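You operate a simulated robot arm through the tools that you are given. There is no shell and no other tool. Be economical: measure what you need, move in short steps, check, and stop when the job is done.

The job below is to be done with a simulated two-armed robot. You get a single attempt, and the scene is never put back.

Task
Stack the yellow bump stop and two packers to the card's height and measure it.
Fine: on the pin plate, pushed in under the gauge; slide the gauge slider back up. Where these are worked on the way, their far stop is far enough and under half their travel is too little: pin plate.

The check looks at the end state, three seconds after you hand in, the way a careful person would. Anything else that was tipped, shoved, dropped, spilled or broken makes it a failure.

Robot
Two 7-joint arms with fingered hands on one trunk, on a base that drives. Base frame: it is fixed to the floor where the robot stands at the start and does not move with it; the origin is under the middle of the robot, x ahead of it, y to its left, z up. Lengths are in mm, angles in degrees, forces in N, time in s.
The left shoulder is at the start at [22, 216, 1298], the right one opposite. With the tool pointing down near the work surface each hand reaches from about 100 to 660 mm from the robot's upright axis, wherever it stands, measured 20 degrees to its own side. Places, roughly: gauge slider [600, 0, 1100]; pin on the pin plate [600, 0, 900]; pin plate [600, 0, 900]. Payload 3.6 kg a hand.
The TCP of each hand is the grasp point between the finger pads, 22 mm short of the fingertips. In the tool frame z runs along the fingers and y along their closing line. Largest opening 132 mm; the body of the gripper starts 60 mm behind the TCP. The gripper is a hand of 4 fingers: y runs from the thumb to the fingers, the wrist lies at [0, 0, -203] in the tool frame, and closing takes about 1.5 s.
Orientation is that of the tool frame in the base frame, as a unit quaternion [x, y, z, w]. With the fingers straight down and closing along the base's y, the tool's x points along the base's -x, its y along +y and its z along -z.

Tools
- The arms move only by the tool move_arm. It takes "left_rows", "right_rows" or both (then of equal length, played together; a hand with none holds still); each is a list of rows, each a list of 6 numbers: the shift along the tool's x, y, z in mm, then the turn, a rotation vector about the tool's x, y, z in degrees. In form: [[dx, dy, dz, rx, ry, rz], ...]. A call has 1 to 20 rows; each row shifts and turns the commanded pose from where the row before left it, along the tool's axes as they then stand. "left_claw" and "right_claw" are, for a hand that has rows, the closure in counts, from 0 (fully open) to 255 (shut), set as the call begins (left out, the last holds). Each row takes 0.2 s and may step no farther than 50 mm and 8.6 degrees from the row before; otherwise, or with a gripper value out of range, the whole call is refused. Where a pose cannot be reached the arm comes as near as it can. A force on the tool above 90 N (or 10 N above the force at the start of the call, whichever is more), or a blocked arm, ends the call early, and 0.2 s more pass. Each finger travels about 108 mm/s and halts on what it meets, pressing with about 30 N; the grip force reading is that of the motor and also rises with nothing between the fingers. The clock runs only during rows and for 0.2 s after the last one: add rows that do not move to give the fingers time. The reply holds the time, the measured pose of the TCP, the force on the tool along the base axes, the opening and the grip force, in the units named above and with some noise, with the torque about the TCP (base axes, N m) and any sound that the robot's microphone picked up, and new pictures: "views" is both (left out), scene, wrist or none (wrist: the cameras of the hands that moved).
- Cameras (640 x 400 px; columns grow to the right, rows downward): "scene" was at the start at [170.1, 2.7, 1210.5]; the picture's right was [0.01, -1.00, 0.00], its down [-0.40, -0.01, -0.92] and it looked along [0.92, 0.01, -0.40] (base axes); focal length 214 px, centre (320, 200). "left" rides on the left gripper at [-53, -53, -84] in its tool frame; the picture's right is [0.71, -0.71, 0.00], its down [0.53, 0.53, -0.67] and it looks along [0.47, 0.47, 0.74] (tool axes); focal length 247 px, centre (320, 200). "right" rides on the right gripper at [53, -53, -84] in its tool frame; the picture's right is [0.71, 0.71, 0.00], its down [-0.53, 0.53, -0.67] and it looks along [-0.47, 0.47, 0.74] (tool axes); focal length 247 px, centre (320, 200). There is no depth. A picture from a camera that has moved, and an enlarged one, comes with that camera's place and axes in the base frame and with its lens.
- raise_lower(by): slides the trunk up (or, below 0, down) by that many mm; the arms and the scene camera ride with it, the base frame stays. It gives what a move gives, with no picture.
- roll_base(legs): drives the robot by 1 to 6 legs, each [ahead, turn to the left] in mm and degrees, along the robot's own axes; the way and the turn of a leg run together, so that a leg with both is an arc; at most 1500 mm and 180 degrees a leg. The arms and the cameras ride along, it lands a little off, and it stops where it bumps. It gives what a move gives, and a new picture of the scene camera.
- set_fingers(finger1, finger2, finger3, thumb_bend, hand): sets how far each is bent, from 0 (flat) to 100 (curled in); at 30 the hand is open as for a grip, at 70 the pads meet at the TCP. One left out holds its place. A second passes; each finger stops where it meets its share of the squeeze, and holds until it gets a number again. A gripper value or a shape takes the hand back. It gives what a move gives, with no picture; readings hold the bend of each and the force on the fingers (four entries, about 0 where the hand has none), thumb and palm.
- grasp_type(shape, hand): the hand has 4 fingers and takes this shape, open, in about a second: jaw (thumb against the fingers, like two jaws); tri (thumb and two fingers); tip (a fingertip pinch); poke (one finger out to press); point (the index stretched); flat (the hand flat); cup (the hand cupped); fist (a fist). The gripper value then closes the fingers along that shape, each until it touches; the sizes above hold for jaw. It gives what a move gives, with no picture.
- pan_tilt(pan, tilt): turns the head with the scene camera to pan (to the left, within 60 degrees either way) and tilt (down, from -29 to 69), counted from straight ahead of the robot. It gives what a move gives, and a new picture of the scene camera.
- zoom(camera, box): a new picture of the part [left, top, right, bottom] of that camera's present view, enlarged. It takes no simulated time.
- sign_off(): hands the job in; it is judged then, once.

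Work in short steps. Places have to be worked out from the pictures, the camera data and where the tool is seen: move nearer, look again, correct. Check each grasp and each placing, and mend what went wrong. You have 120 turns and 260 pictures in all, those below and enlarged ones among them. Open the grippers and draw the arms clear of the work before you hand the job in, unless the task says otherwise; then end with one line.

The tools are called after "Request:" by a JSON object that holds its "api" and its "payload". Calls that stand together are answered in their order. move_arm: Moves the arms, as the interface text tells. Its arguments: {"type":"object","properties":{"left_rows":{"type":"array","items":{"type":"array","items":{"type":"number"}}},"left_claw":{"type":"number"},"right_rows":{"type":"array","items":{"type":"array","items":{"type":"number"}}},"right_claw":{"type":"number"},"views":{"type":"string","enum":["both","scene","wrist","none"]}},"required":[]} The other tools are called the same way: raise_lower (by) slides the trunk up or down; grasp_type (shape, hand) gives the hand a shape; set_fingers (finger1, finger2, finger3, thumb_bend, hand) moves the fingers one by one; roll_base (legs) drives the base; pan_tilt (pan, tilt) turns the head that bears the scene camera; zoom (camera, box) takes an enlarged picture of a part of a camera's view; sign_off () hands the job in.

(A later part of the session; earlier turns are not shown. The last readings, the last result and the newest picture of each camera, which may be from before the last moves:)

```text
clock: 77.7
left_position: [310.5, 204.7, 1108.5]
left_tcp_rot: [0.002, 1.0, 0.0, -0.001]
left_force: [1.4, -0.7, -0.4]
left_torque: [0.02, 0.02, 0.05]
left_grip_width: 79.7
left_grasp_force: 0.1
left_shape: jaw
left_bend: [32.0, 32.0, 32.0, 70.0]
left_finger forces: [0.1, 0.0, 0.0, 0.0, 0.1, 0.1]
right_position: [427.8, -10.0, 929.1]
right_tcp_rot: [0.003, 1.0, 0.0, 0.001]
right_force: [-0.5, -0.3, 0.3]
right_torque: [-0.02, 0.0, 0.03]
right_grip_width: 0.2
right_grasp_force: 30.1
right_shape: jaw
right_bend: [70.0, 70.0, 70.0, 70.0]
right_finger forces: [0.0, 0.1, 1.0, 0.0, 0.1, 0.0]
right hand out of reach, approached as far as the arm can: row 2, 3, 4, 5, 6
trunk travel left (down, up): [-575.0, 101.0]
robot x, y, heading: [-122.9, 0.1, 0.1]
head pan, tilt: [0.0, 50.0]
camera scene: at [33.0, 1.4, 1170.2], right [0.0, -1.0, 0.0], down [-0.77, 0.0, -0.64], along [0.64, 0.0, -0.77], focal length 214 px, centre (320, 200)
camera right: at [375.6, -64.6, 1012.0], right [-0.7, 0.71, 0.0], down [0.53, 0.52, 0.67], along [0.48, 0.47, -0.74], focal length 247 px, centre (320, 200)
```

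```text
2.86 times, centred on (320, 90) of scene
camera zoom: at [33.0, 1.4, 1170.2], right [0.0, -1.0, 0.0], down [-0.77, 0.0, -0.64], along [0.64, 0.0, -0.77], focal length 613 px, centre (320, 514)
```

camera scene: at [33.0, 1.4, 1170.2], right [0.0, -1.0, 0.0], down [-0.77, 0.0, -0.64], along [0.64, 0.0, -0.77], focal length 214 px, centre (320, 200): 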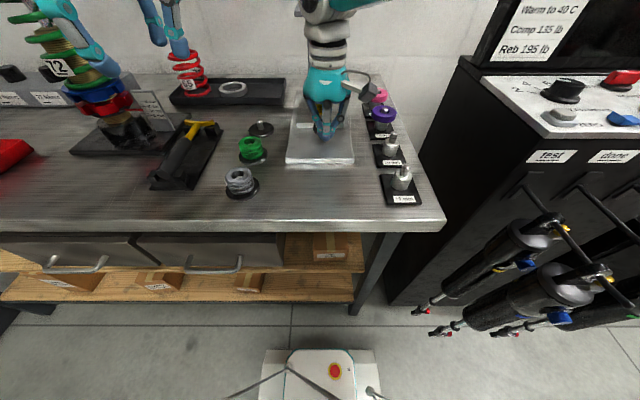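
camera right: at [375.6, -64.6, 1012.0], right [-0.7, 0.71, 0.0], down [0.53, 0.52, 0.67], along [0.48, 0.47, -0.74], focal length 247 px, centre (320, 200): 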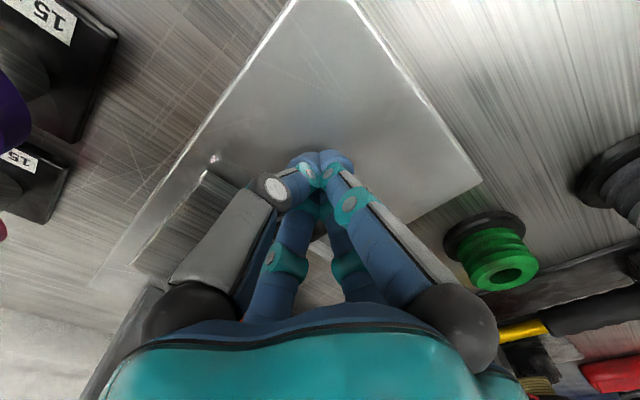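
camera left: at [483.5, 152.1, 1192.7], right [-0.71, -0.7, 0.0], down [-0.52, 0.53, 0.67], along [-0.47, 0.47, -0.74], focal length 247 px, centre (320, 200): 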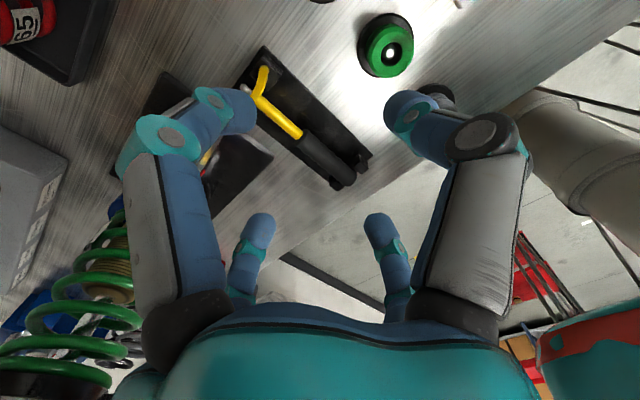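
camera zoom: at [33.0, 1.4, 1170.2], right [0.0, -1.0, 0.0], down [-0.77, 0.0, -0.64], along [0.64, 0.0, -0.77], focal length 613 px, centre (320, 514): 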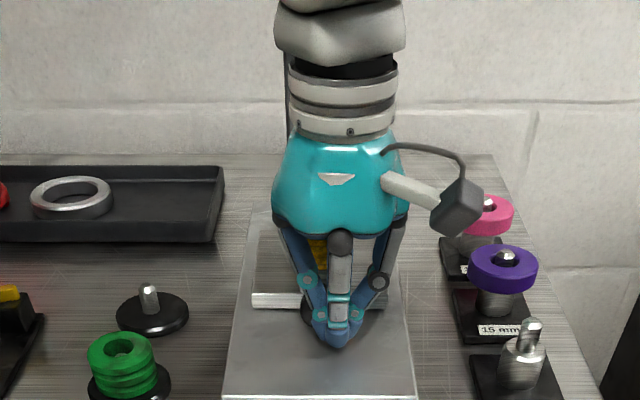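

The arm reached its limit. I retreat, lift the hand back, and then drive the base forward again.

Request:
{"api": "move_arm", "payload": {"right_rows": [[40, 0, 0, 0, 0, 0], [40, 0, 0, 0, 0, 0], [20, -10, -30, 0, 0, 0], [20, -10, -40, 0, 0, 0], [10, -30, -30, 0, 0, 0], [0, -40, -20, 0, 0, 0], [0, -40, -20, 0, 0, 0]], "views": "scene"}}

Request:
{"api": "zoom", "payload": {"camera": "scene", "box": [270, 40, 370, 180]}}

```text
clock: 79.2
left_position: [309.0, 202.8, 1108.1]
left_tcp_rot: [0.002, 1.0, 0.0, -0.001]
left_force: [0.2, 0.0, -0.1]
left_torque: [0.0, -0.01, 0.02]
left_grip_width: 79.8
left_grasp_force: 0.1
left_shape: jaw
left_bend: [32.0, 32.0, 32.0, 70.0]
left_finger forces: [0.1, 0.1, 0.0, 0.0, 0.0, 0.0]
right_position: [295.4, -142.5, 1068.5]
right_tcp_rot: [0.001, 1.0, 0.001, 0.001]
right_force: [-0.2, -0.8, -0.2]
right_torque: [-0.01, -0.01, -0.01]
right_grip_width: 0.0
right_grasp_force: 29.9
right_shape: jaw
right_bend: [70.0, 70.0, 70.0, 70.0]
right_finger forces: [0.0, 0.0, 0.1, 0.0, 0.1, 0.1]
trunk travel left (down, up): [-575.0, 101.0]
robot x, y, heading: [-120.8, 2.2, -0.1]
head pan, tilt: [0.0, 50.0]
camera scene: at [32.5, 0.4, 1170.3], right [0.0, -1.0, 0.0], down [-0.77, 0.0, -0.64], along [0.64, 0.0, -0.77], focal length 214 px, centre (320, 200)
```

scene: 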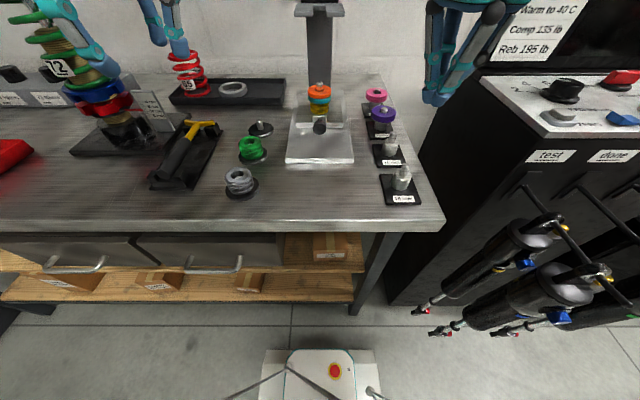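

```text
2.86 times, centred on (320, 110) of scene
camera zoom: at [32.5, 0.4, 1170.3], right [0.0, -1.0, 0.0], down [-0.77, 0.0, -0.64], along [0.64, 0.0, -0.77], focal length 613 px, centre (320, 457)
```

zoom: 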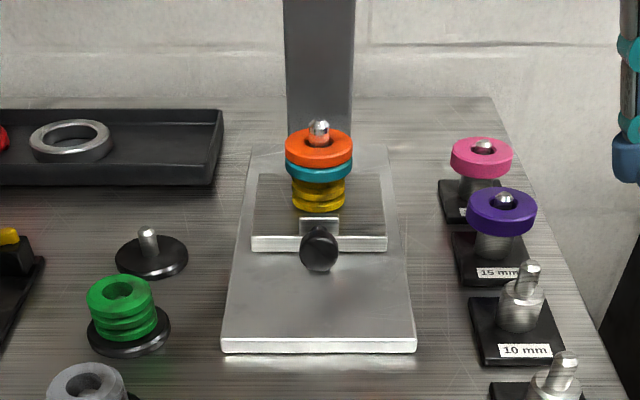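

The stack is intact on the partly pushed-in plate. I drive forward 115 mm.

Request:
{"api": "roll_base", "payload": {"legs": [[115, 0]]}}

Request:
{"api": "pan_tilt", "payload": {"pan": 0, "tilt": 32}}

Request:
{"api": "zoom", "payload": {"camera": "scene", "box": [260, 80, 380, 280]}}

```text
clock: 80.5
left_position: [429.0, 203.9, 1107.1]
left_tcp_rot: [0.002, 1.0, 0.001, -0.001]
left_force: [0.7, -0.1, 0.5]
left_torque: [-0.04, 0.02, -0.01]
left_grip_width: 79.4
left_grasp_force: 0.2
left_shape: jaw
left_bend: [32.0, 32.0, 32.0, 70.0]
left_finger forces: [0.0, 0.1, 0.0, 0.0, 0.0, 0.0]
right_position: [418.2, -141.4, 1068.5]
right_tcp_rot: [0.003, 1.0, 0.0, 0.0]
right_force: [-0.7, 0.5, 1.2]
right_torque: [0.0, 0.03, -0.01]
right_grip_width: 0.1
right_grasp_force: 30.3
right_shape: jaw
right_bend: [70.0, 70.0, 70.0, 70.0]
right_finger forces: [0.1, 0.0, 0.0, 0.0, 0.0, 0.1]
trunk travel left (down, up): [-575.0, 101.0]
robot x, y, heading: [-2.2, 3.1, 0.0]
head pan, tilt: [0.0, 50.0]
camera scene: at [152.1, 1.3, 1170.0], right [0.0, -1.0, 0.0], down [-0.77, 0.0, -0.64], along [0.64, 0.0, -0.77], focal length 214 px, centre (320, 200)
```

scene: 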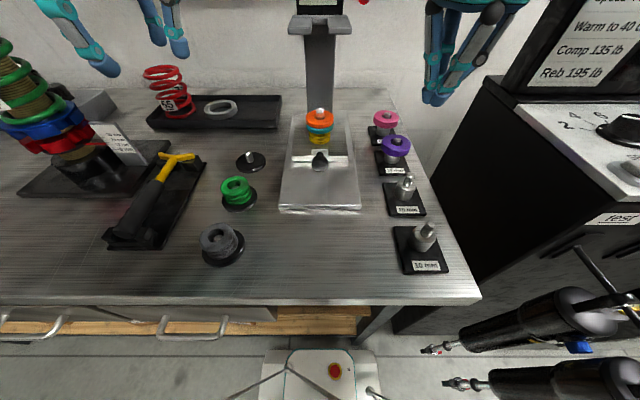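

```text
clock: 81.3
left_position: [427.5, 203.2, 1109.3]
left_tcp_rot: [0.002, 1.0, 0.0, 0.0]
left_force: [-0.3, -0.2, -0.2]
left_torque: [0.0, 0.01, 0.0]
left_grip_width: 79.6
left_grasp_force: 0.1
left_shape: jaw
left_bend: [32.0, 32.0, 32.0, 70.0]
left_finger forces: [0.1, 0.0, 0.1, 0.0, 0.1, 0.1]
right_position: [414.0, -141.4, 1069.4]
right_tcp_rot: [0.002, 1.0, 0.0, 0.001]
right_force: [-0.1, -0.4, -0.5]
right_torque: [0.03, -0.03, -0.01]
right_grip_width: 0.0
right_grasp_force: 29.9
right_shape: jaw
right_bend: [70.0, 70.0, 70.0, 70.0]
right_finger forces: [0.1, 0.1, 0.0, 0.0, 0.0, 0.1]
trunk travel left (down, up): [-575.0, 101.0]
robot x, y, heading: [-3.2, 3.6, 0.3]
head pan, tilt: [0.0, 32.0]
camera scene: at [162.9, 1.4, 1196.6], right [0.0, -1.0, 0.0], down [-0.53, 0.0, -0.85], along [0.85, 0.0, -0.53], focal length 214 px, centre (320, 200)
```

scene: 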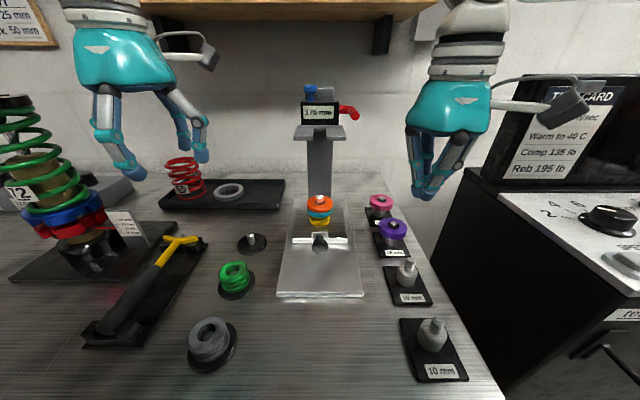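

```text
2.00 times, centred on (320, 180) of scene
camera zoom: at [162.9, 1.4, 1196.6], right [0.0, -1.0, 0.0], down [-0.53, 0.0, -0.85], along [0.85, 0.0, -0.53], focal length 429 px, centre (320, 240)
```

zoom: 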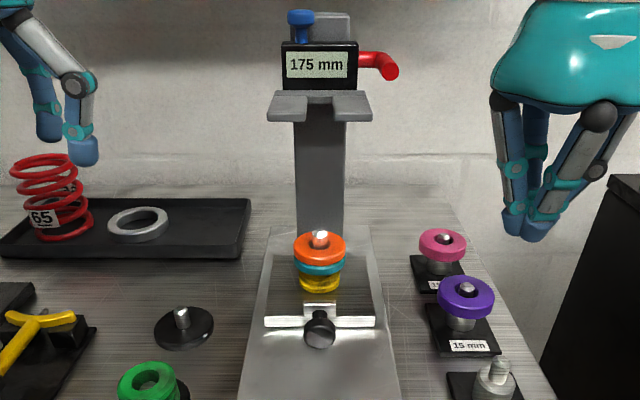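

The knob is now at x≈462. I bring the closed right hand in front of it again.

Request:
{"api": "move_arm", "payload": {"right_rows": [[10, 40, 0, 0, 0, 0], [10, 45, 0, 0, 0, 0], [5, 45, 0, 0, 0, 0], [0, 12, 30, 0, 0, 0], [0, 0, 45, 0, 0, 0], [0, 0, 45, 0, 0, 0], [0, 0, 22, 0, 0, 0]], "views": "both"}}

Request:
{"api": "zoom", "payload": {"camera": "scene", "box": [260, 80, 380, 280]}}

```text
clock: 82.9
left_position: [428.6, 203.8, 1108.5]
left_tcp_rot: [0.003, 1.0, 0.0, -0.001]
left_force: [0.2, -0.2, -0.7]
left_torque: [-0.02, 0.02, 0.03]
left_grip_width: 79.7
left_grasp_force: 0.0
left_shape: jaw
left_bend: [32.0, 32.0, 32.0, 70.0]
left_finger forces: [0.1, 0.0, 0.0, 0.1, 0.0, 0.0]
right_position: [390.2, 0.3, 925.6]
right_tcp_rot: [0.003, 1.0, 0.0, 0.001]
right_force: [0.5, -0.3, 0.3]
right_torque: [0.0, -0.01, -0.02]
right_grip_width: 0.0
right_grasp_force: 29.9
right_shape: jaw
right_bend: [70.0, 70.0, 70.0, 70.0]
right_finger forces: [0.0, 0.0, 0.1, 0.1, 0.0, 0.1]
trunk travel left (down, up): [-575.0, 101.0]
robot x, y, heading: [0.0, 1.3, 0.3]
head pan, tilt: [0.0, 32.0]
camera scene: at [163.4, 1.6, 1196.6], right [0.0, -1.0, 0.0], down [-0.53, 0.0, -0.85], along [0.85, 0.0, -0.53], focal length 214 px, centre (320, 200)
camera right: at [337.3, -52.5, 1009.9], right [-0.7, 0.71, 0.0], down [0.53, 0.52, 0.67], along [0.48, 0.47, -0.74], focal length 247 px, centre (320, 200)
```

scene: 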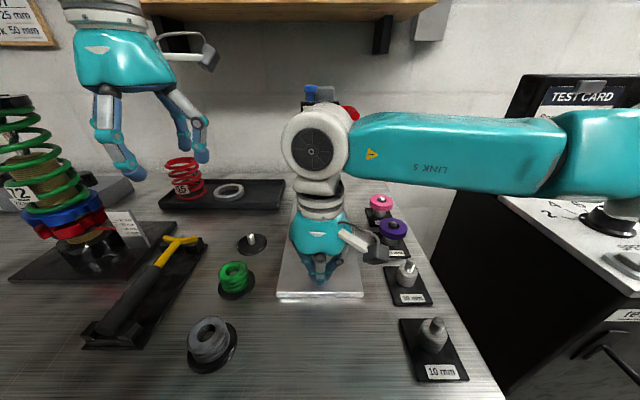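
right: 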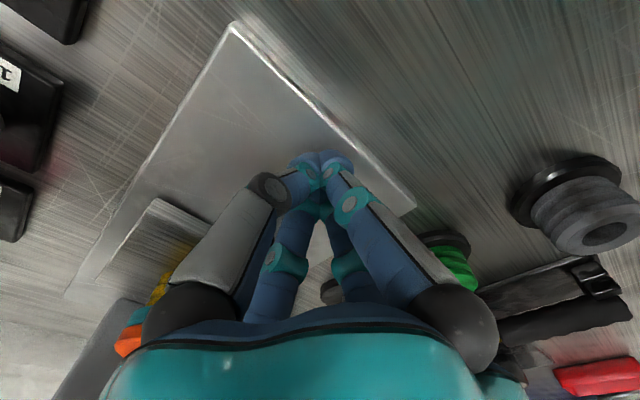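

```text
2.00 times, centred on (320, 180) of scene
camera zoom: at [163.4, 1.6, 1196.6], right [0.0, -1.0, 0.0], down [-0.53, 0.0, -0.85], along [0.85, 0.0, -0.53], focal length 429 px, centre (320, 240)
```

zoom: 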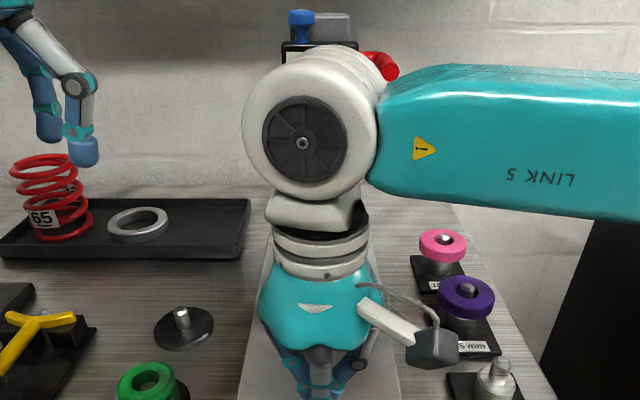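

I push forward again toward the inner stop, watching the force.

Request:
{"api": "move_arm", "payload": {"right_rows": [[-10, 0, 0, 0, 0, 0], [-10, 0, 0, 0, 0, 0], [-10, 0, 0, 0, 0, 0], [-10, 0, 0, 0, 0, 0], [-6, 0, 0, 0, 0, 0], [-6, 0, 0, 0, 0, 0]], "views": "none"}}

Request:
{"api": "move_arm", "payload": {"right_rows": [[-5, 0, 0, 0, 0, 0], [-5, 0, 0, 0, 0, 0], [-5, 0, 0, 0, 0, 0]], "views": "both"}}

```text
clock: 84.3
left_position: [428.2, 203.3, 1109.6]
left_tcp_rot: [0.002, 1.0, 0.0, -0.001]
left_force: [-0.7, 0.3, 0.0]
left_torque: [0.01, -0.01, -0.01]
left_grip_width: 79.5
left_grasp_force: 0.1
left_shape: jaw
left_bend: [32.0, 32.0, 32.0, 70.0]
left_finger forces: [0.0, 0.1, 0.0, 0.1, 0.0, 0.0]
right_position: [442.4, 3.0, 926.4]
right_tcp_rot: [0.003, 1.0, 0.0, 0.002]
right_force: [-0.9, -0.2, 1.2]
right_torque: [-0.01, -0.01, 0.0]
right_grip_width: 0.1
right_grasp_force: 29.4
right_shape: jaw
right_bend: [70.0, 70.0, 70.0, 70.0]
right_finger forces: [0.0, 0.0, 1.0, 0.0, 0.1, 0.0]
trunk travel left (down, up): [-575.0, 101.0]
robot x, y, heading: [-4.0, 1.9, 0.1]
head pan, tilt: [0.0, 32.0]
```

```text
clock: 85.1
left_position: [425.8, 204.0, 1109.4]
left_tcp_rot: [0.002, 1.0, 0.0, 0.0]
left_force: [1.3, 0.2, -0.2]
left_torque: [0.0, -0.01, 0.0]
left_grip_width: 79.7
left_grasp_force: 0.0
left_shape: jaw
left_bend: [32.0, 32.0, 32.0, 70.0]
left_finger forces: [0.0, 0.0, 0.0, 0.0, 0.0, 0.1]
right_position: [454.6, 1.7, 927.9]
right_tcp_rot: [0.001, 1.0, 0.0, -0.001]
right_force: [-12.6, -1.5, 2.8]
right_torque: [-0.01, -0.04, -0.07]
right_grip_width: 0.2
right_grasp_force: 30.2
right_shape: jaw
right_bend: [70.0, 70.0, 70.0, 70.0]
right_finger forces: [0.0, 0.0, 13.2, 0.0, 0.0, 0.0]
trunk travel left (down, up): [-575.0, 101.0]
robot x, y, heading: [-2.3, 2.6, 0.2]
head pan, tilt: [0.0, 32.0]
camera scene: at [161.3, 1.4, 1196.9], right [0.0, -1.0, 0.0], down [-0.53, 0.0, -0.85], along [0.85, 0.0, -0.53], focal length 214 px, centre (320, 200)
camera right: at [402.1, -51.5, 1011.6], right [-0.7, 0.71, 0.0], down [0.53, 0.52, 0.67], along [0.47, 0.47, -0.74], focal length 247 px, centre (320, 200)
```

scene: 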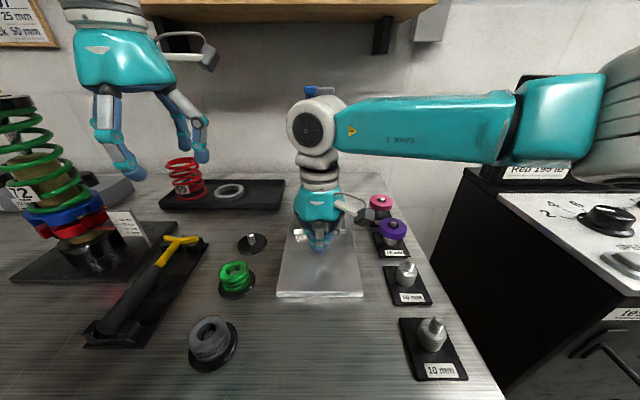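
right: 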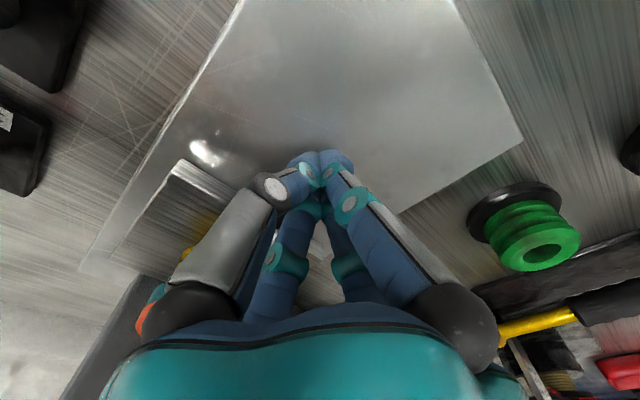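

The force has jumped to 13 N, so the plate meets its inner stop. I press 3 mm more to be sure and then retreat to look.

Request:
{"api": "move_arm", "payload": {"right_rows": [[-3, 0, 0, 0, 0, 0]], "views": "none"}}

Request:
{"api": "move_arm", "payload": {"right_rows": [[20, 0, 0, 0, 0, 0], [40, 0, 0, 0, 0, 0], [10, 0, -40, 0, 0, 0], [0, 0, -45, 0, 0, 0], [0, -30, -40, 0, 0, 0], [0, -45, 0, 0, 0, 0], [0, -45, 0, 0, 0, 0], [0, -45, 0, 0, 0, 0]], "views": "scene"}}

Request:
{"api": "zoom", "payload": {"camera": "scene", "box": [260, 80, 380, 280]}}

Request:
{"api": "zoom", "payload": {"camera": "scene", "box": [280, 75, 370, 155]}}

```text
clock: 85.5
left_position: [425.7, 203.4, 1110.6]
left_tcp_rot: [0.003, 1.0, 0.0, 0.001]
left_force: [-0.8, -0.1, -0.4]
left_torque: [0.03, -0.02, -0.02]
left_grip_width: 79.6
left_grasp_force: 0.0
left_shape: jaw
left_bend: [32.0, 32.0, 32.0, 70.0]
left_finger forces: [0.0, 0.0, 0.0, 0.0, 0.1, 0.0]
right_position: [456.7, 2.4, 926.9]
right_tcp_rot: [0.001, 1.0, -0.001, -0.001]
right_force: [-23.2, -2.3, 3.0]
right_torque: [-0.03, 0.0, -0.05]
right_grip_width: 0.0
right_grasp_force: 30.1
right_shape: jaw
right_bend: [70.0, 70.0, 70.0, 70.0]
right_finger forces: [0.0, 0.0, 22.1, 0.1, 0.0, 0.0]
trunk travel left (down, up): [-575.0, 101.0]
robot x, y, heading: [-4.1, 0.5, 0.2]
head pan, tilt: [0.0, 32.0]
```

```text
clock: 87.3
left_position: [428.0, 203.1, 1109.3]
left_tcp_rot: [0.003, 1.0, 0.001, -0.001]
left_force: [0.6, 0.7, 0.3]
left_torque: [0.0, -0.02, -0.02]
left_grip_width: 79.6
left_grasp_force: 0.1
left_shape: jaw
left_bend: [32.0, 32.0, 32.0, 70.0]
left_finger forces: [0.0, 0.1, 0.0, 0.0, 0.0, 0.0]
right_position: [388.8, -163.6, 1053.1]
right_tcp_rot: [0.001, 1.0, 0.001, 0.0]
right_force: [0.1, 0.2, -0.1]
right_torque: [0.01, 0.03, 0.01]
right_grip_width: 0.1
right_grasp_force: 29.8
right_shape: jaw
right_bend: [70.0, 70.0, 70.0, 70.0]
right_finger forces: [0.1, 0.1, 0.1, 0.1, 0.0, 0.0]
trunk travel left (down, up): [-575.0, 101.0]
robot x, y, heading: [-1.5, 1.8, -0.2]
head pan, tilt: [0.0, 32.0]
camera scene: at [163.1, 0.4, 1196.6], right [0.0, -1.0, 0.0], down [-0.53, 0.0, -0.85], along [0.85, 0.0, -0.53], focal length 214 px, centre (320, 200)
```

scene: 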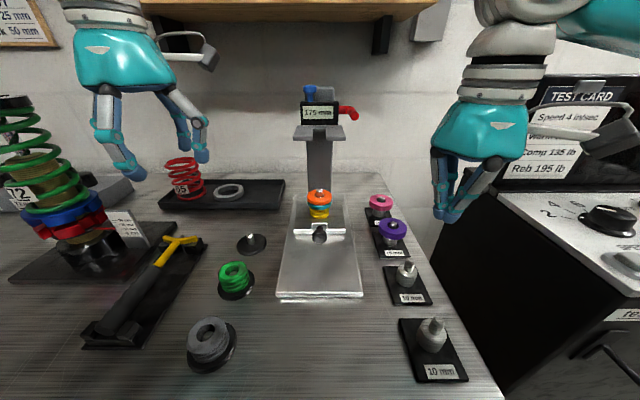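

```text
2.00 times, centred on (320, 180) of scene
camera zoom: at [163.1, 0.4, 1196.6], right [0.0, -1.0, 0.0], down [-0.53, 0.0, -0.85], along [0.85, 0.0, -0.53], focal length 429 px, centre (320, 240)
```

zoom: 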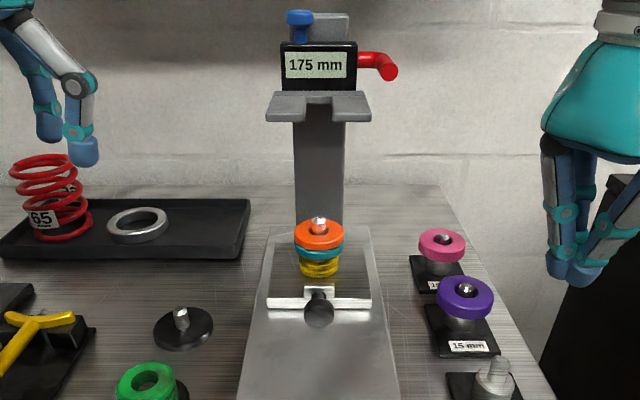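

```text
5.00 times, centred on (325, 115) of scene
camera zoom: at [163.1, 0.4, 1196.6], right [0.0, -1.0, 0.0], down [-0.53, 0.0, -0.85], along [0.85, 0.0, -0.53], focal length 1072 px, centre (295, 625)
```

zoom: 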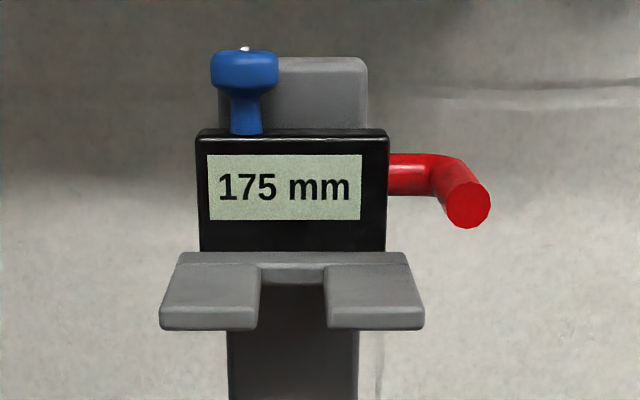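

The plate is fully in (23 N at the stop) and the stack stands intact under the pad. I will lower the slider by pressing its left prong with the closed left hand; first I position above it with a slight tilt.

Request:
{"api": "move_arm", "payload": {"left_rows": [[-20, 0, -20, 0, -6, 0], [-25, 0, -25, 0, -6, 0], [-35, -10, 0, 0, 0, 0], [-30, -30, 5, 0, 0, 0], [0, -40, 0, 0, 0, 0], [0, -40, 0, 0, 0, 0], [0, -30, 0, 0, 0, 0], [0, -18, 0, 0, 0, 0]], "left_claw": 255, "views": "both"}}

Request:
{"api": "zoom", "payload": {"camera": "scene", "box": [260, 60, 380, 230]}}

```text
clock: 89.1
left_position: [535.7, 32.0, 1165.1]
left_tcp_rot: [0.002, 0.995, 0.0, 0.104]
left_force: [0.7, -0.9, 0.2]
left_torque: [0.0, 0.01, -0.02]
left_grip_width: 0.0
left_grasp_force: 29.3
left_shape: jaw
left_bend: [70.0, 70.0, 70.0, 70.0]
left_finger forces: [0.0, 0.1, 0.1, 0.0, 0.1, 0.0]
right_position: [390.5, -162.5, 1052.0]
right_tcp_rot: [0.003, 1.0, 0.0, 0.001]
right_force: [0.5, -0.3, 0.1]
right_torque: [0.02, 0.02, -0.03]
right_grip_width: 0.0
right_grasp_force: 30.1
right_shape: jaw
right_bend: [70.0, 70.0, 70.0, 70.0]
right_finger forces: [0.0, 0.1, 0.0, 0.0, 0.0, 0.0]
trunk travel left (down, up): [-575.0, 101.0]
robot x, y, heading: [-1.3, 0.3, 0.1]
head pan, tilt: [0.0, 32.0]
camera scene: at [163.5, 1.0, 1196.5], right [0.0, -1.0, 0.0], down [-0.53, 0.0, -0.85], along [0.85, 0.0, -0.53], focal length 214 px, centre (320, 200)
camera left: at [569.5, -21.1, 1258.4], right [-0.69, -0.7, -0.15], down [-0.65, 0.53, 0.55], along [-0.31, 0.47, -0.83], focal length 247 px, centre (320, 200)
```

scene: 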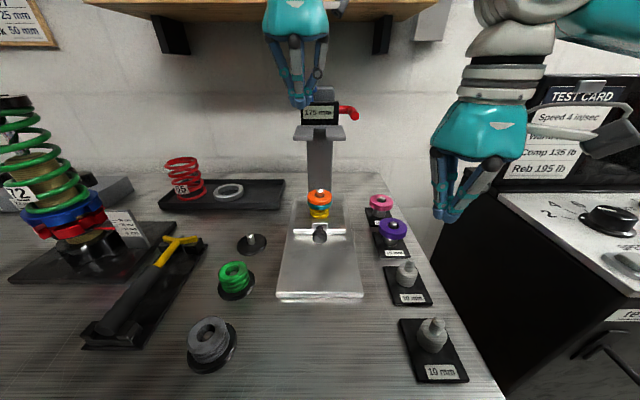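
left: 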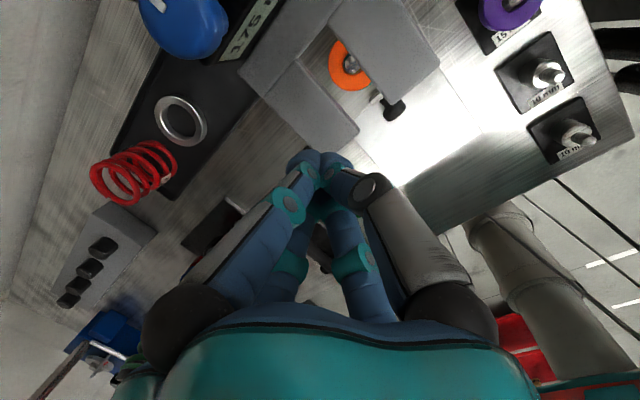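

```text
2.35 times, centred on (320, 145) of scene
camera zoom: at [163.5, 1.0, 1196.5], right [0.0, -1.0, 0.0], down [-0.53, 0.0, -0.85], along [0.85, 0.0, -0.53], focal length 505 px, centre (320, 329)
```

zoom: 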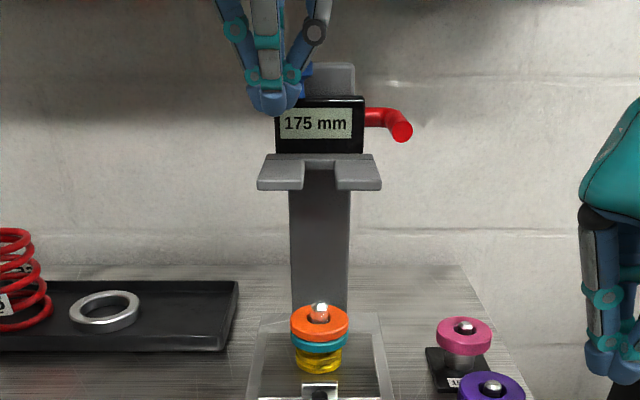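

The left camera shows prongs and stack well: the prong front is at x≈532. I shift 12 mm forward and lower to just above the prong.

Request:
{"api": "move_arm", "payload": {"left_rows": [[-11.7, 2, 2.5, 0, 0, 0], [4.2, 0, 19.6, 0, 0, 0], [4.2, 0, 19.6, 0, 0, 0]], "views": "wrist"}}

Request:
{"api": "zoom", "payload": {"camera": "scene", "box": [270, 70, 370, 170]}}

```text
clock: 89.9
left_position: [545.3, 36.6, 1123.7]
left_tcp_rot: [0.003, 0.995, 0.0, 0.104]
left_force: [0.4, -0.6, -0.2]
left_torque: [0.01, -0.01, -0.01]
left_grip_width: 0.0
left_grasp_force: 29.6
left_shape: jaw
left_bend: [70.0, 70.0, 70.0, 70.0]
left_finger forces: [0.0, 0.0, 0.0, 0.0, 0.0, 0.1]
right_position: [389.2, -162.0, 1051.5]
right_tcp_rot: [0.002, 1.0, 0.0, 0.0]
right_force: [0.0, -0.1, -0.9]
right_torque: [0.0, 0.02, -0.01]
right_grip_width: 0.0
right_grasp_force: 29.9
right_shape: jaw
right_bend: [70.0, 70.0, 70.0, 70.0]
right_finger forces: [0.0, 0.1, 0.0, 0.1, 0.1, 0.0]
trunk travel left (down, up): [-575.0, 101.0]
robot x, y, heading: [-2.5, 2.6, 0.1]
head pan, tilt: [0.0, 32.0]
camera left: at [579.6, -16.5, 1218.6], right [-0.7, -0.7, -0.15], down [-0.65, 0.53, 0.55], along [-0.31, 0.47, -0.83], focal length 247 px, centre (320, 200)
```

left: 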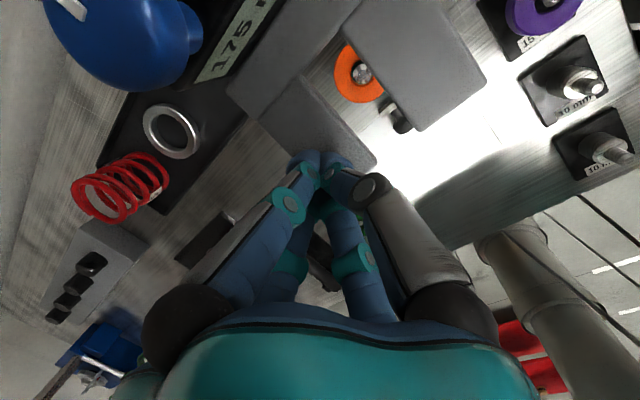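

```text
4.00 times, centred on (320, 120) of scene
camera zoom: at [163.6, 1.3, 1196.5], right [0.0, -1.0, 0.0], down [-0.53, 0.0, -0.85], along [0.85, 0.0, -0.53], focal length 858 px, centre (320, 520)
```

zoom: 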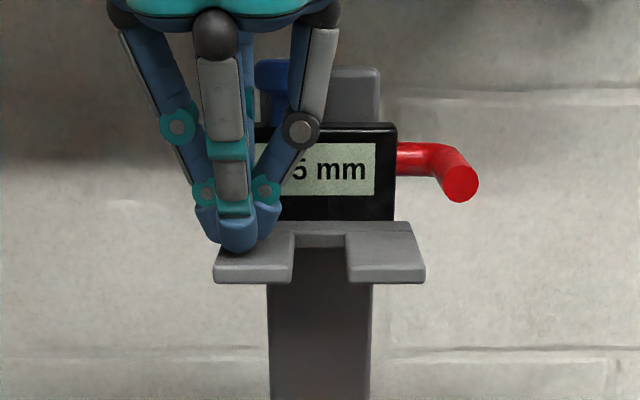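

The fingertips are right above the left prong. I press down gently and watch force and display.

Request:
{"api": "move_arm", "payload": {"left_rows": [[1.66, 0, 7.83, 0, 0, 0], [1.66, 0, 7.83, 0, 0, 0], [1.66, 0, 7.83, 0, 0, 0]], "views": "none"}}

Request:
{"api": "zoom", "payload": {"camera": "scene", "box": [270, 70, 370, 170]}}

```text
clock: 90.7
left_position: [545.7, 37.4, 1101.0]
left_tcp_rot: [0.002, 0.995, 0.0, 0.104]
left_force: [0.2, 0.3, -0.1]
left_torque: [0.0, -0.01, 0.0]
left_grip_width: 0.3
left_grasp_force: 30.3
left_shape: jaw
left_bend: [70.0, 70.0, 70.0, 70.0]
left_finger forces: [0.0, 0.0, 0.0, 0.1, 0.0, 0.0]
right_position: [388.8, -163.5, 1051.4]
right_tcp_rot: [0.003, 1.0, 0.0, 0.0]
right_force: [0.3, 0.2, 0.4]
right_torque: [-0.02, 0.01, 0.0]
right_grip_width: 0.0
right_grasp_force: 30.5
right_shape: jaw
right_bend: [70.0, 70.0, 70.0, 70.0]
right_finger forces: [0.0, 0.1, 0.0, 0.1, 0.0, 0.1]
trunk travel left (down, up): [-575.0, 101.0]
robot x, y, heading: [-0.3, 5.8, 0.2]
head pan, tilt: [0.0, 32.0]
```

```text
4.00 times, centred on (320, 120) of scene
camera zoom: at [163.5, 1.4, 1196.5], right [0.0, -1.0, 0.0], down [-0.53, 0.0, -0.85], along [0.85, 0.0, -0.53], focal length 858 px, centre (320, 520)
```

zoom: 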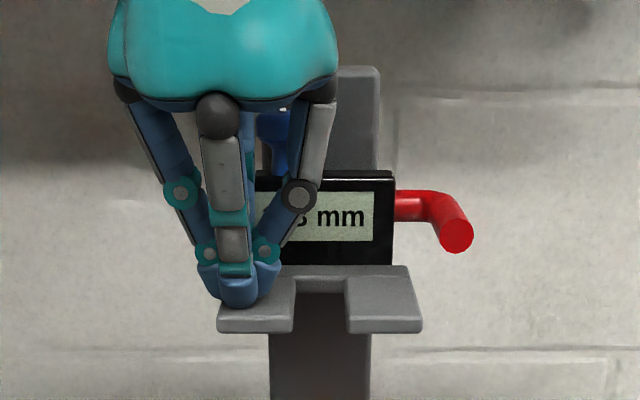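

The slider follows easily. I continue down toward the stack.

Request:
{"api": "move_arm", "payload": {"left_rows": [[3.3, 0, 15.6, 0, 0, 0], [3.3, 0, 15.6, 0, 0, 0], [3.3, 0, 15.6, 0, 0, 0], [3.3, 0, 15.6, 0, 0, 0], [3.3, 0, 15.6, 0, 0, 0]], "views": "scene"}}

Request:
{"api": "zoom", "payload": {"camera": "scene", "box": [260, 110, 380, 230]}}

```text
clock: 91.9
left_position: [545.3, 36.8, 1020.3]
left_tcp_rot: [0.002, 0.995, 0.0, 0.103]
left_force: [0.0, 0.5, 0.7]
left_torque: [-0.03, 0.05, 0.02]
left_grip_width: 0.1
left_grasp_force: 29.9
left_shape: jaw
left_bend: [70.0, 70.0, 70.0, 70.0]
left_finger forces: [0.0, 0.0, 0.1, 0.1, 0.0, 0.0]
right_position: [389.8, -163.1, 1051.8]
right_tcp_rot: [0.003, 1.0, 0.0, 0.0]
right_force: [-0.3, 0.6, 0.8]
right_torque: [0.01, -0.01, -0.03]
right_grip_width: 0.0
right_grasp_force: 29.7
right_shape: jaw
right_bend: [70.0, 70.0, 70.0, 70.0]
right_finger forces: [0.1, 0.0, 0.0, 0.0, 0.0, 0.0]
trunk travel left (down, up): [-575.0, 101.0]
robot x, y, heading: [-2.6, 0.4, 0.0]
head pan, tilt: [0.0, 32.0]
camera scene: at [163.5, 1.4, 1196.5], right [0.0, -1.0, 0.0], down [-0.53, 0.0, -0.85], along [0.85, 0.0, -0.53], focal length 214 px, centre (320, 200)
```

scene: 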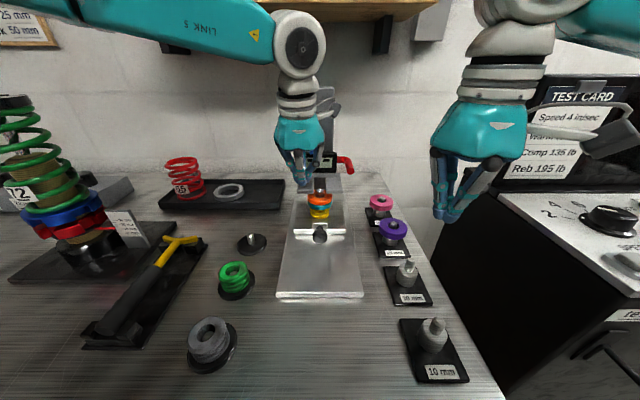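

```text
3.33 times, centred on (320, 170) of scene
camera zoom: at [163.5, 1.4, 1196.5], right [0.0, -1.0, 0.0], down [-0.53, 0.0, -0.85], along [0.85, 0.0, -0.53], focal length 715 px, centre (320, 300)
```

zoom: 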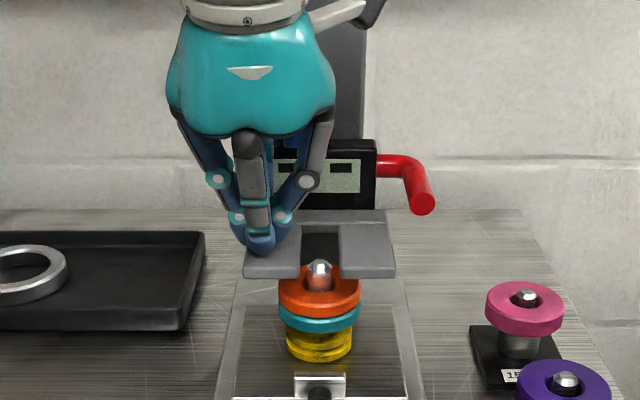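

The pad is close above the stack with the pin entering the slot. I lower the rest in small steps until contact.

Request:
{"api": "move_arm", "payload": {"left_rows": [[1.04, 0, 4.9, 0, 0, 0], [1.04, 0, 4.9, 0, 0, 0], [1.04, 0, 4.9, 0, 0, 0], [0.8, 0, 3.9, 0, 0, 0]], "views": "none"}}

Request:
{"api": "zoom", "payload": {"camera": "scene", "box": [275, 120, 365, 220]}}

```text
clock: 92.9
left_position: [545.1, 36.4, 1001.6]
left_tcp_rot: [0.002, 0.995, -0.001, 0.104]
left_force: [-0.8, 0.0, 2.2]
left_torque: [0.01, 0.02, -0.01]
left_grip_width: 0.0
left_grasp_force: 30.2
left_shape: jaw
left_bend: [70.0, 70.0, 70.0, 70.0]
left_finger forces: [0.1, 0.0, 0.1, 0.1, 0.0, 0.1]
right_position: [389.4, -162.1, 1052.9]
right_tcp_rot: [0.003, 1.0, 0.001, 0.001]
right_force: [-0.4, -1.0, -0.4]
right_torque: [0.0, 0.01, 0.02]
right_grip_width: 0.1
right_grasp_force: 30.1
right_shape: jaw
right_bend: [70.0, 70.0, 70.0, 70.0]
right_finger forces: [0.0, 0.1, 0.1, 0.0, 0.1, 0.1]
trunk travel left (down, up): [-575.0, 101.0]
robot x, y, heading: [-5.3, 0.7, -0.3]
head pan, tilt: [0.0, 32.0]
```

```text
4.00 times, centred on (320, 170) of scene
camera zoom: at [163.4, 1.4, 1196.6], right [0.0, -1.0, 0.0], down [-0.53, 0.0, -0.85], along [0.85, 0.0, -0.53], focal length 858 px, centre (320, 320)
```

zoom: 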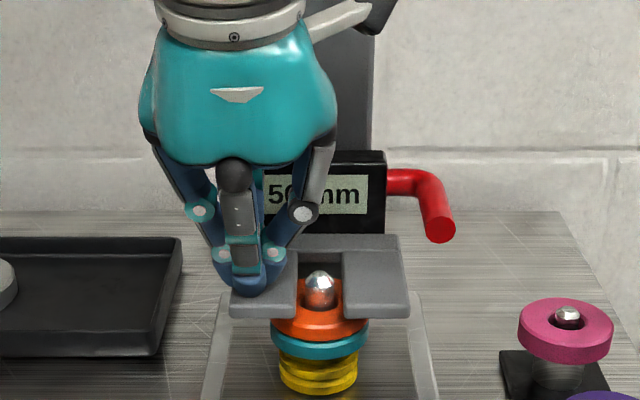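

The display begins with "50" and force starts to show. I press 1–2 mm more to make firm contact and read it.

Request:
{"api": "move_arm", "payload": {"left_rows": [[0.4, 0, 1.5, 0, 0, 0], [0, 0, 0, 0, 0, 0], [0, 0, 0, 0, 0, 0]], "views": "none"}}

Request:
{"api": "zoom", "payload": {"camera": "scene", "box": [305, 150, 350, 190]}}

```text
clock: 93.7
left_position: [545.6, 36.0, 1000.3]
left_tcp_rot: [0.003, 0.995, 0.0, 0.103]
left_force: [0.0, -0.3, 2.3]
left_torque: [0.01, 0.03, 0.01]
left_grip_width: 0.2
left_grasp_force: 29.6
left_shape: jaw
left_bend: [70.0, 70.0, 70.0, 70.0]
left_finger forces: [0.1, 0.1, 0.1, 0.0, 0.1, 0.0]
right_position: [389.1, -163.1, 1053.0]
right_tcp_rot: [0.003, 1.0, 0.0, 0.001]
right_force: [0.9, -0.9, 0.0]
right_torque: [0.0, -0.01, 0.02]
right_grip_width: 0.0
right_grasp_force: 29.7
right_shape: jaw
right_bend: [70.0, 70.0, 70.0, 70.0]
right_finger forces: [0.0, 0.0, 0.0, 0.1, 0.0, 0.0]
trunk travel left (down, up): [-575.0, 101.0]
robot x, y, heading: [-5.7, -0.1, 0.0]
head pan, tilt: [0.0, 32.0]
```

```text
10.00 times, centred on (328, 170) of scene
camera zoom: at [163.3, 1.4, 1196.6], right [0.0, -1.0, 0.0], down [-0.53, 0.0, -0.85], along [0.85, 0.0, -0.53], focal length 2145 px, centre (245, 500)
```

zoom: 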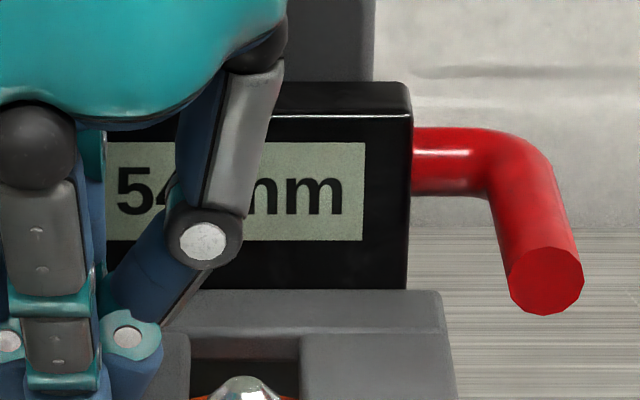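

It reads about 54, still sinking; the contact is not reached yet. I press a few mm further.

Request:
{"api": "move_arm", "payload": {"left_rows": [[0.42, 0, 1.96, 0, 0, 0], [0.42, 0, 1.96, 0, 0, 0], [0.2, 0, 1, 0, 0, 0], [0, 0, 0, 0, 0, 0]], "views": "none"}}

Request:
{"api": "zoom", "payload": {"camera": "scene", "box": [290, 150, 350, 210]}}

```text
clock: 94.7
left_position: [545.8, 38.4, 995.8]
left_tcp_rot: [0.003, 0.994, 0.0, 0.105]
left_force: [-0.7, -0.1, 5.0]
left_torque: [0.01, 0.01, -0.02]
left_grip_width: 0.0
left_grasp_force: 29.9
left_shape: jaw
left_bend: [70.0, 70.0, 70.0, 70.0]
left_finger forces: [0.1, 0.1, 0.0, 0.0, 0.0, 0.0]
right_position: [388.9, -164.0, 1052.5]
right_tcp_rot: [0.003, 1.0, 0.0, 0.001]
right_force: [-0.1, 0.2, 0.4]
right_torque: [0.01, 0.0, -0.06]
right_grip_width: 0.2
right_grasp_force: 30.7
right_shape: jaw
right_bend: [70.0, 70.0, 70.0, 70.0]
right_finger forces: [0.0, 0.0, 0.1, 0.0, 0.1, 0.0]
trunk travel left (down, up): [-575.0, 101.0]
robot x, y, heading: [-3.5, 1.2, -0.4]
head pan, tilt: [0.0, 32.0]
```

```text
6.67 times, centred on (320, 180) of scene
camera zoom: at [163.0, 1.3, 1196.7], right [0.0, -1.0, 0.0], down [-0.53, 0.0, -0.85], along [0.85, 0.0, -0.53], focal length 1430 px, centre (320, 333)
```

zoom: 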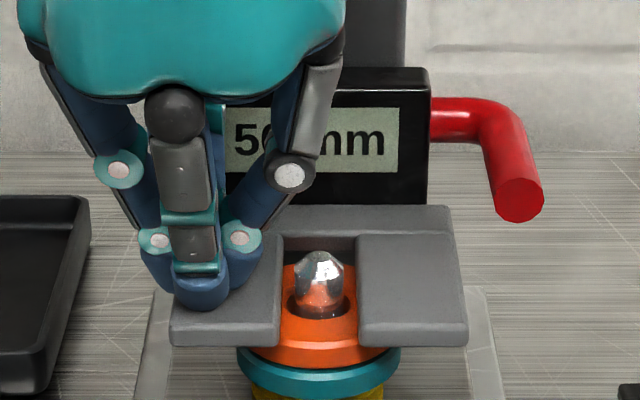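

It now reads "50" and the force rises. One more mm for firm contact, and then a check of the reading.

Request:
{"api": "move_arm", "payload": {"left_rows": [[0.3, 0, 1.5, 0, 0, 0], [0, 0, 0, 0, 0, 0], [0, 0, 0, 0, 0, 0]], "views": "none"}}

Request:
{"api": "zoom", "payload": {"camera": "scene", "box": [305, 150, 350, 190]}}

```text
clock: 95.5
left_position: [544.6, 37.5, 997.1]
left_tcp_rot: [0.003, 0.994, -0.001, 0.105]
left_force: [0.6, -1.0, 14.1]
left_torque: [0.01, 0.0, -0.01]
left_grip_width: 0.2
left_grasp_force: 29.9
left_shape: jaw
left_bend: [70.0, 70.0, 70.0, 70.0]
left_finger forces: [0.0, 0.0, 0.0, 0.0, 0.1, 0.0]
right_position: [388.4, -163.2, 1052.6]
right_tcp_rot: [0.003, 1.0, 0.0, 0.0]
right_force: [0.2, 0.3, 0.1]
right_torque: [0.02, 0.02, 0.02]
right_grip_width: 0.0
right_grasp_force: 30.6
right_shape: jaw
right_bend: [70.0, 70.0, 70.0, 70.0]
right_finger forces: [0.0, 0.1, 0.0, 0.1, 0.0, 0.0]
trunk travel left (down, up): [-575.0, 101.0]
robot x, y, heading: [-7.3, 0.3, -0.1]
head pan, tilt: [0.0, 32.0]
```

```text
10.00 times, centred on (328, 170) of scene
camera zoom: at [162.2, 1.2, 1196.8], right [0.0, -1.0, 0.0], down [-0.53, 0.0, -0.85], along [0.85, 0.0, -0.53], focal length 2145 px, centre (245, 500)
```

zoom: 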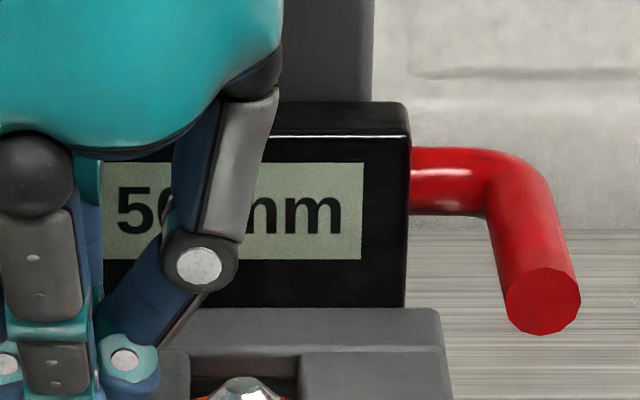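

A firm 14 N contact and 50 mm on the display. I lift the left hand off and check the display unobstructed.

Request:
{"api": "move_arm", "payload": {"left_rows": [[-2.1, 0, -9.8, 0, 0, 0], [-4.2, 0, -19.6, 0, 0, 0], [-8.3, 0, -39.1, 0, 0, 0], [0, 0, -45, 0, 0, 0], [0, 40, -20, 0, 0, 0], [0, 45, 0, 0, 0, 0], [0, 40, 0, 0, 0, 0]], "views": "scene"}}

Request:
{"api": "zoom", "payload": {"camera": "scene", "box": [270, 90, 370, 230]}}

Request:
{"api": "zoom", "payload": {"camera": "scene", "box": [290, 140, 360, 210]}}

```text
clock: 97.1
left_position: [532.9, 163.3, 1128.2]
left_tcp_rot: [0.003, 0.995, -0.001, 0.103]
left_force: [-0.1, 0.3, 0.5]
left_torque: [-0.02, -0.03, -0.03]
left_grip_width: 0.0
left_grasp_force: 29.6
left_shape: jaw
left_bend: [70.0, 70.0, 70.0, 70.0]
left_finger forces: [0.1, 0.1, 0.1, 0.0, 0.1, 0.1]
right_position: [389.3, -160.8, 1052.0]
right_tcp_rot: [0.003, 1.0, 0.0, 0.001]
right_force: [-0.1, -0.5, 0.7]
right_torque: [-0.01, 0.02, 0.01]
right_grip_width: 0.1
right_grasp_force: 29.6
right_shape: jaw
right_bend: [70.0, 70.0, 70.0, 70.0]
right_finger forces: [0.0, 0.0, 0.0, 0.0, 0.0, 0.0]
trunk travel left (down, up): [-575.0, 101.0]
robot x, y, heading: [-5.6, -2.7, -0.0]
head pan, tilt: [0.0, 32.0]
camera scene: at [163.1, 2.6, 1196.6], right [0.0, -1.0, 0.0], down [-0.53, 0.0, -0.85], along [0.85, 0.0, -0.53], focal length 214 px, centre (320, 200)
```

scene: 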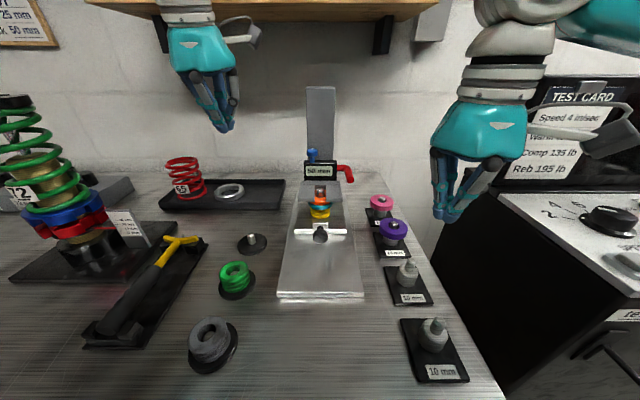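

```text
2.86 times, centred on (320, 160) of scene
camera zoom: at [163.1, 2.6, 1196.6], right [0.0, -1.0, 0.0], down [-0.53, 0.0, -0.85], along [0.85, 0.0, -0.53], focal length 613 px, centre (320, 314)
```

zoom: 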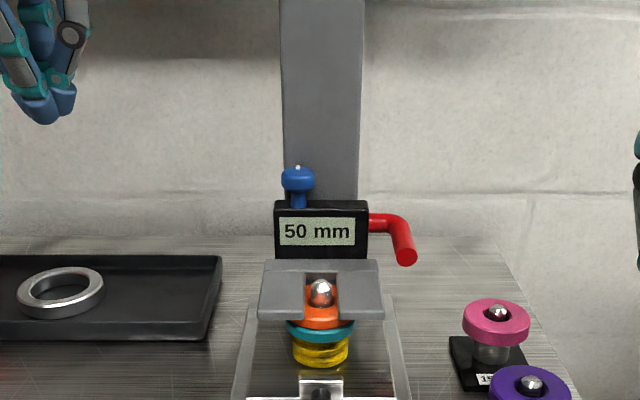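

```text
5.71 times, centred on (325, 175) of scene
camera zoom: at [163.1, 2.6, 1196.6], right [0.0, -1.0, 0.0], down [-0.53, 0.0, -0.85], along [0.85, 0.0, -0.53], focal length 1226 px, centre (291, 343)
```

zoom: 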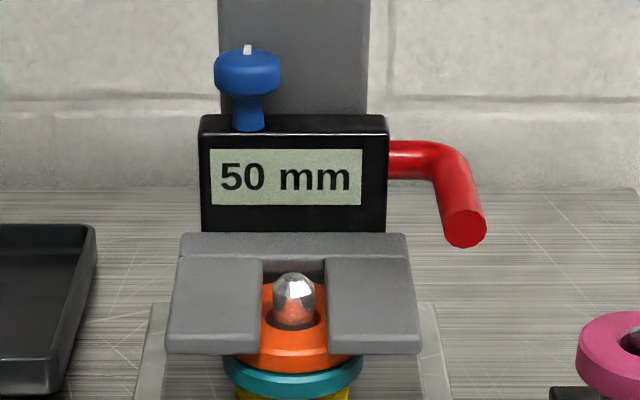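

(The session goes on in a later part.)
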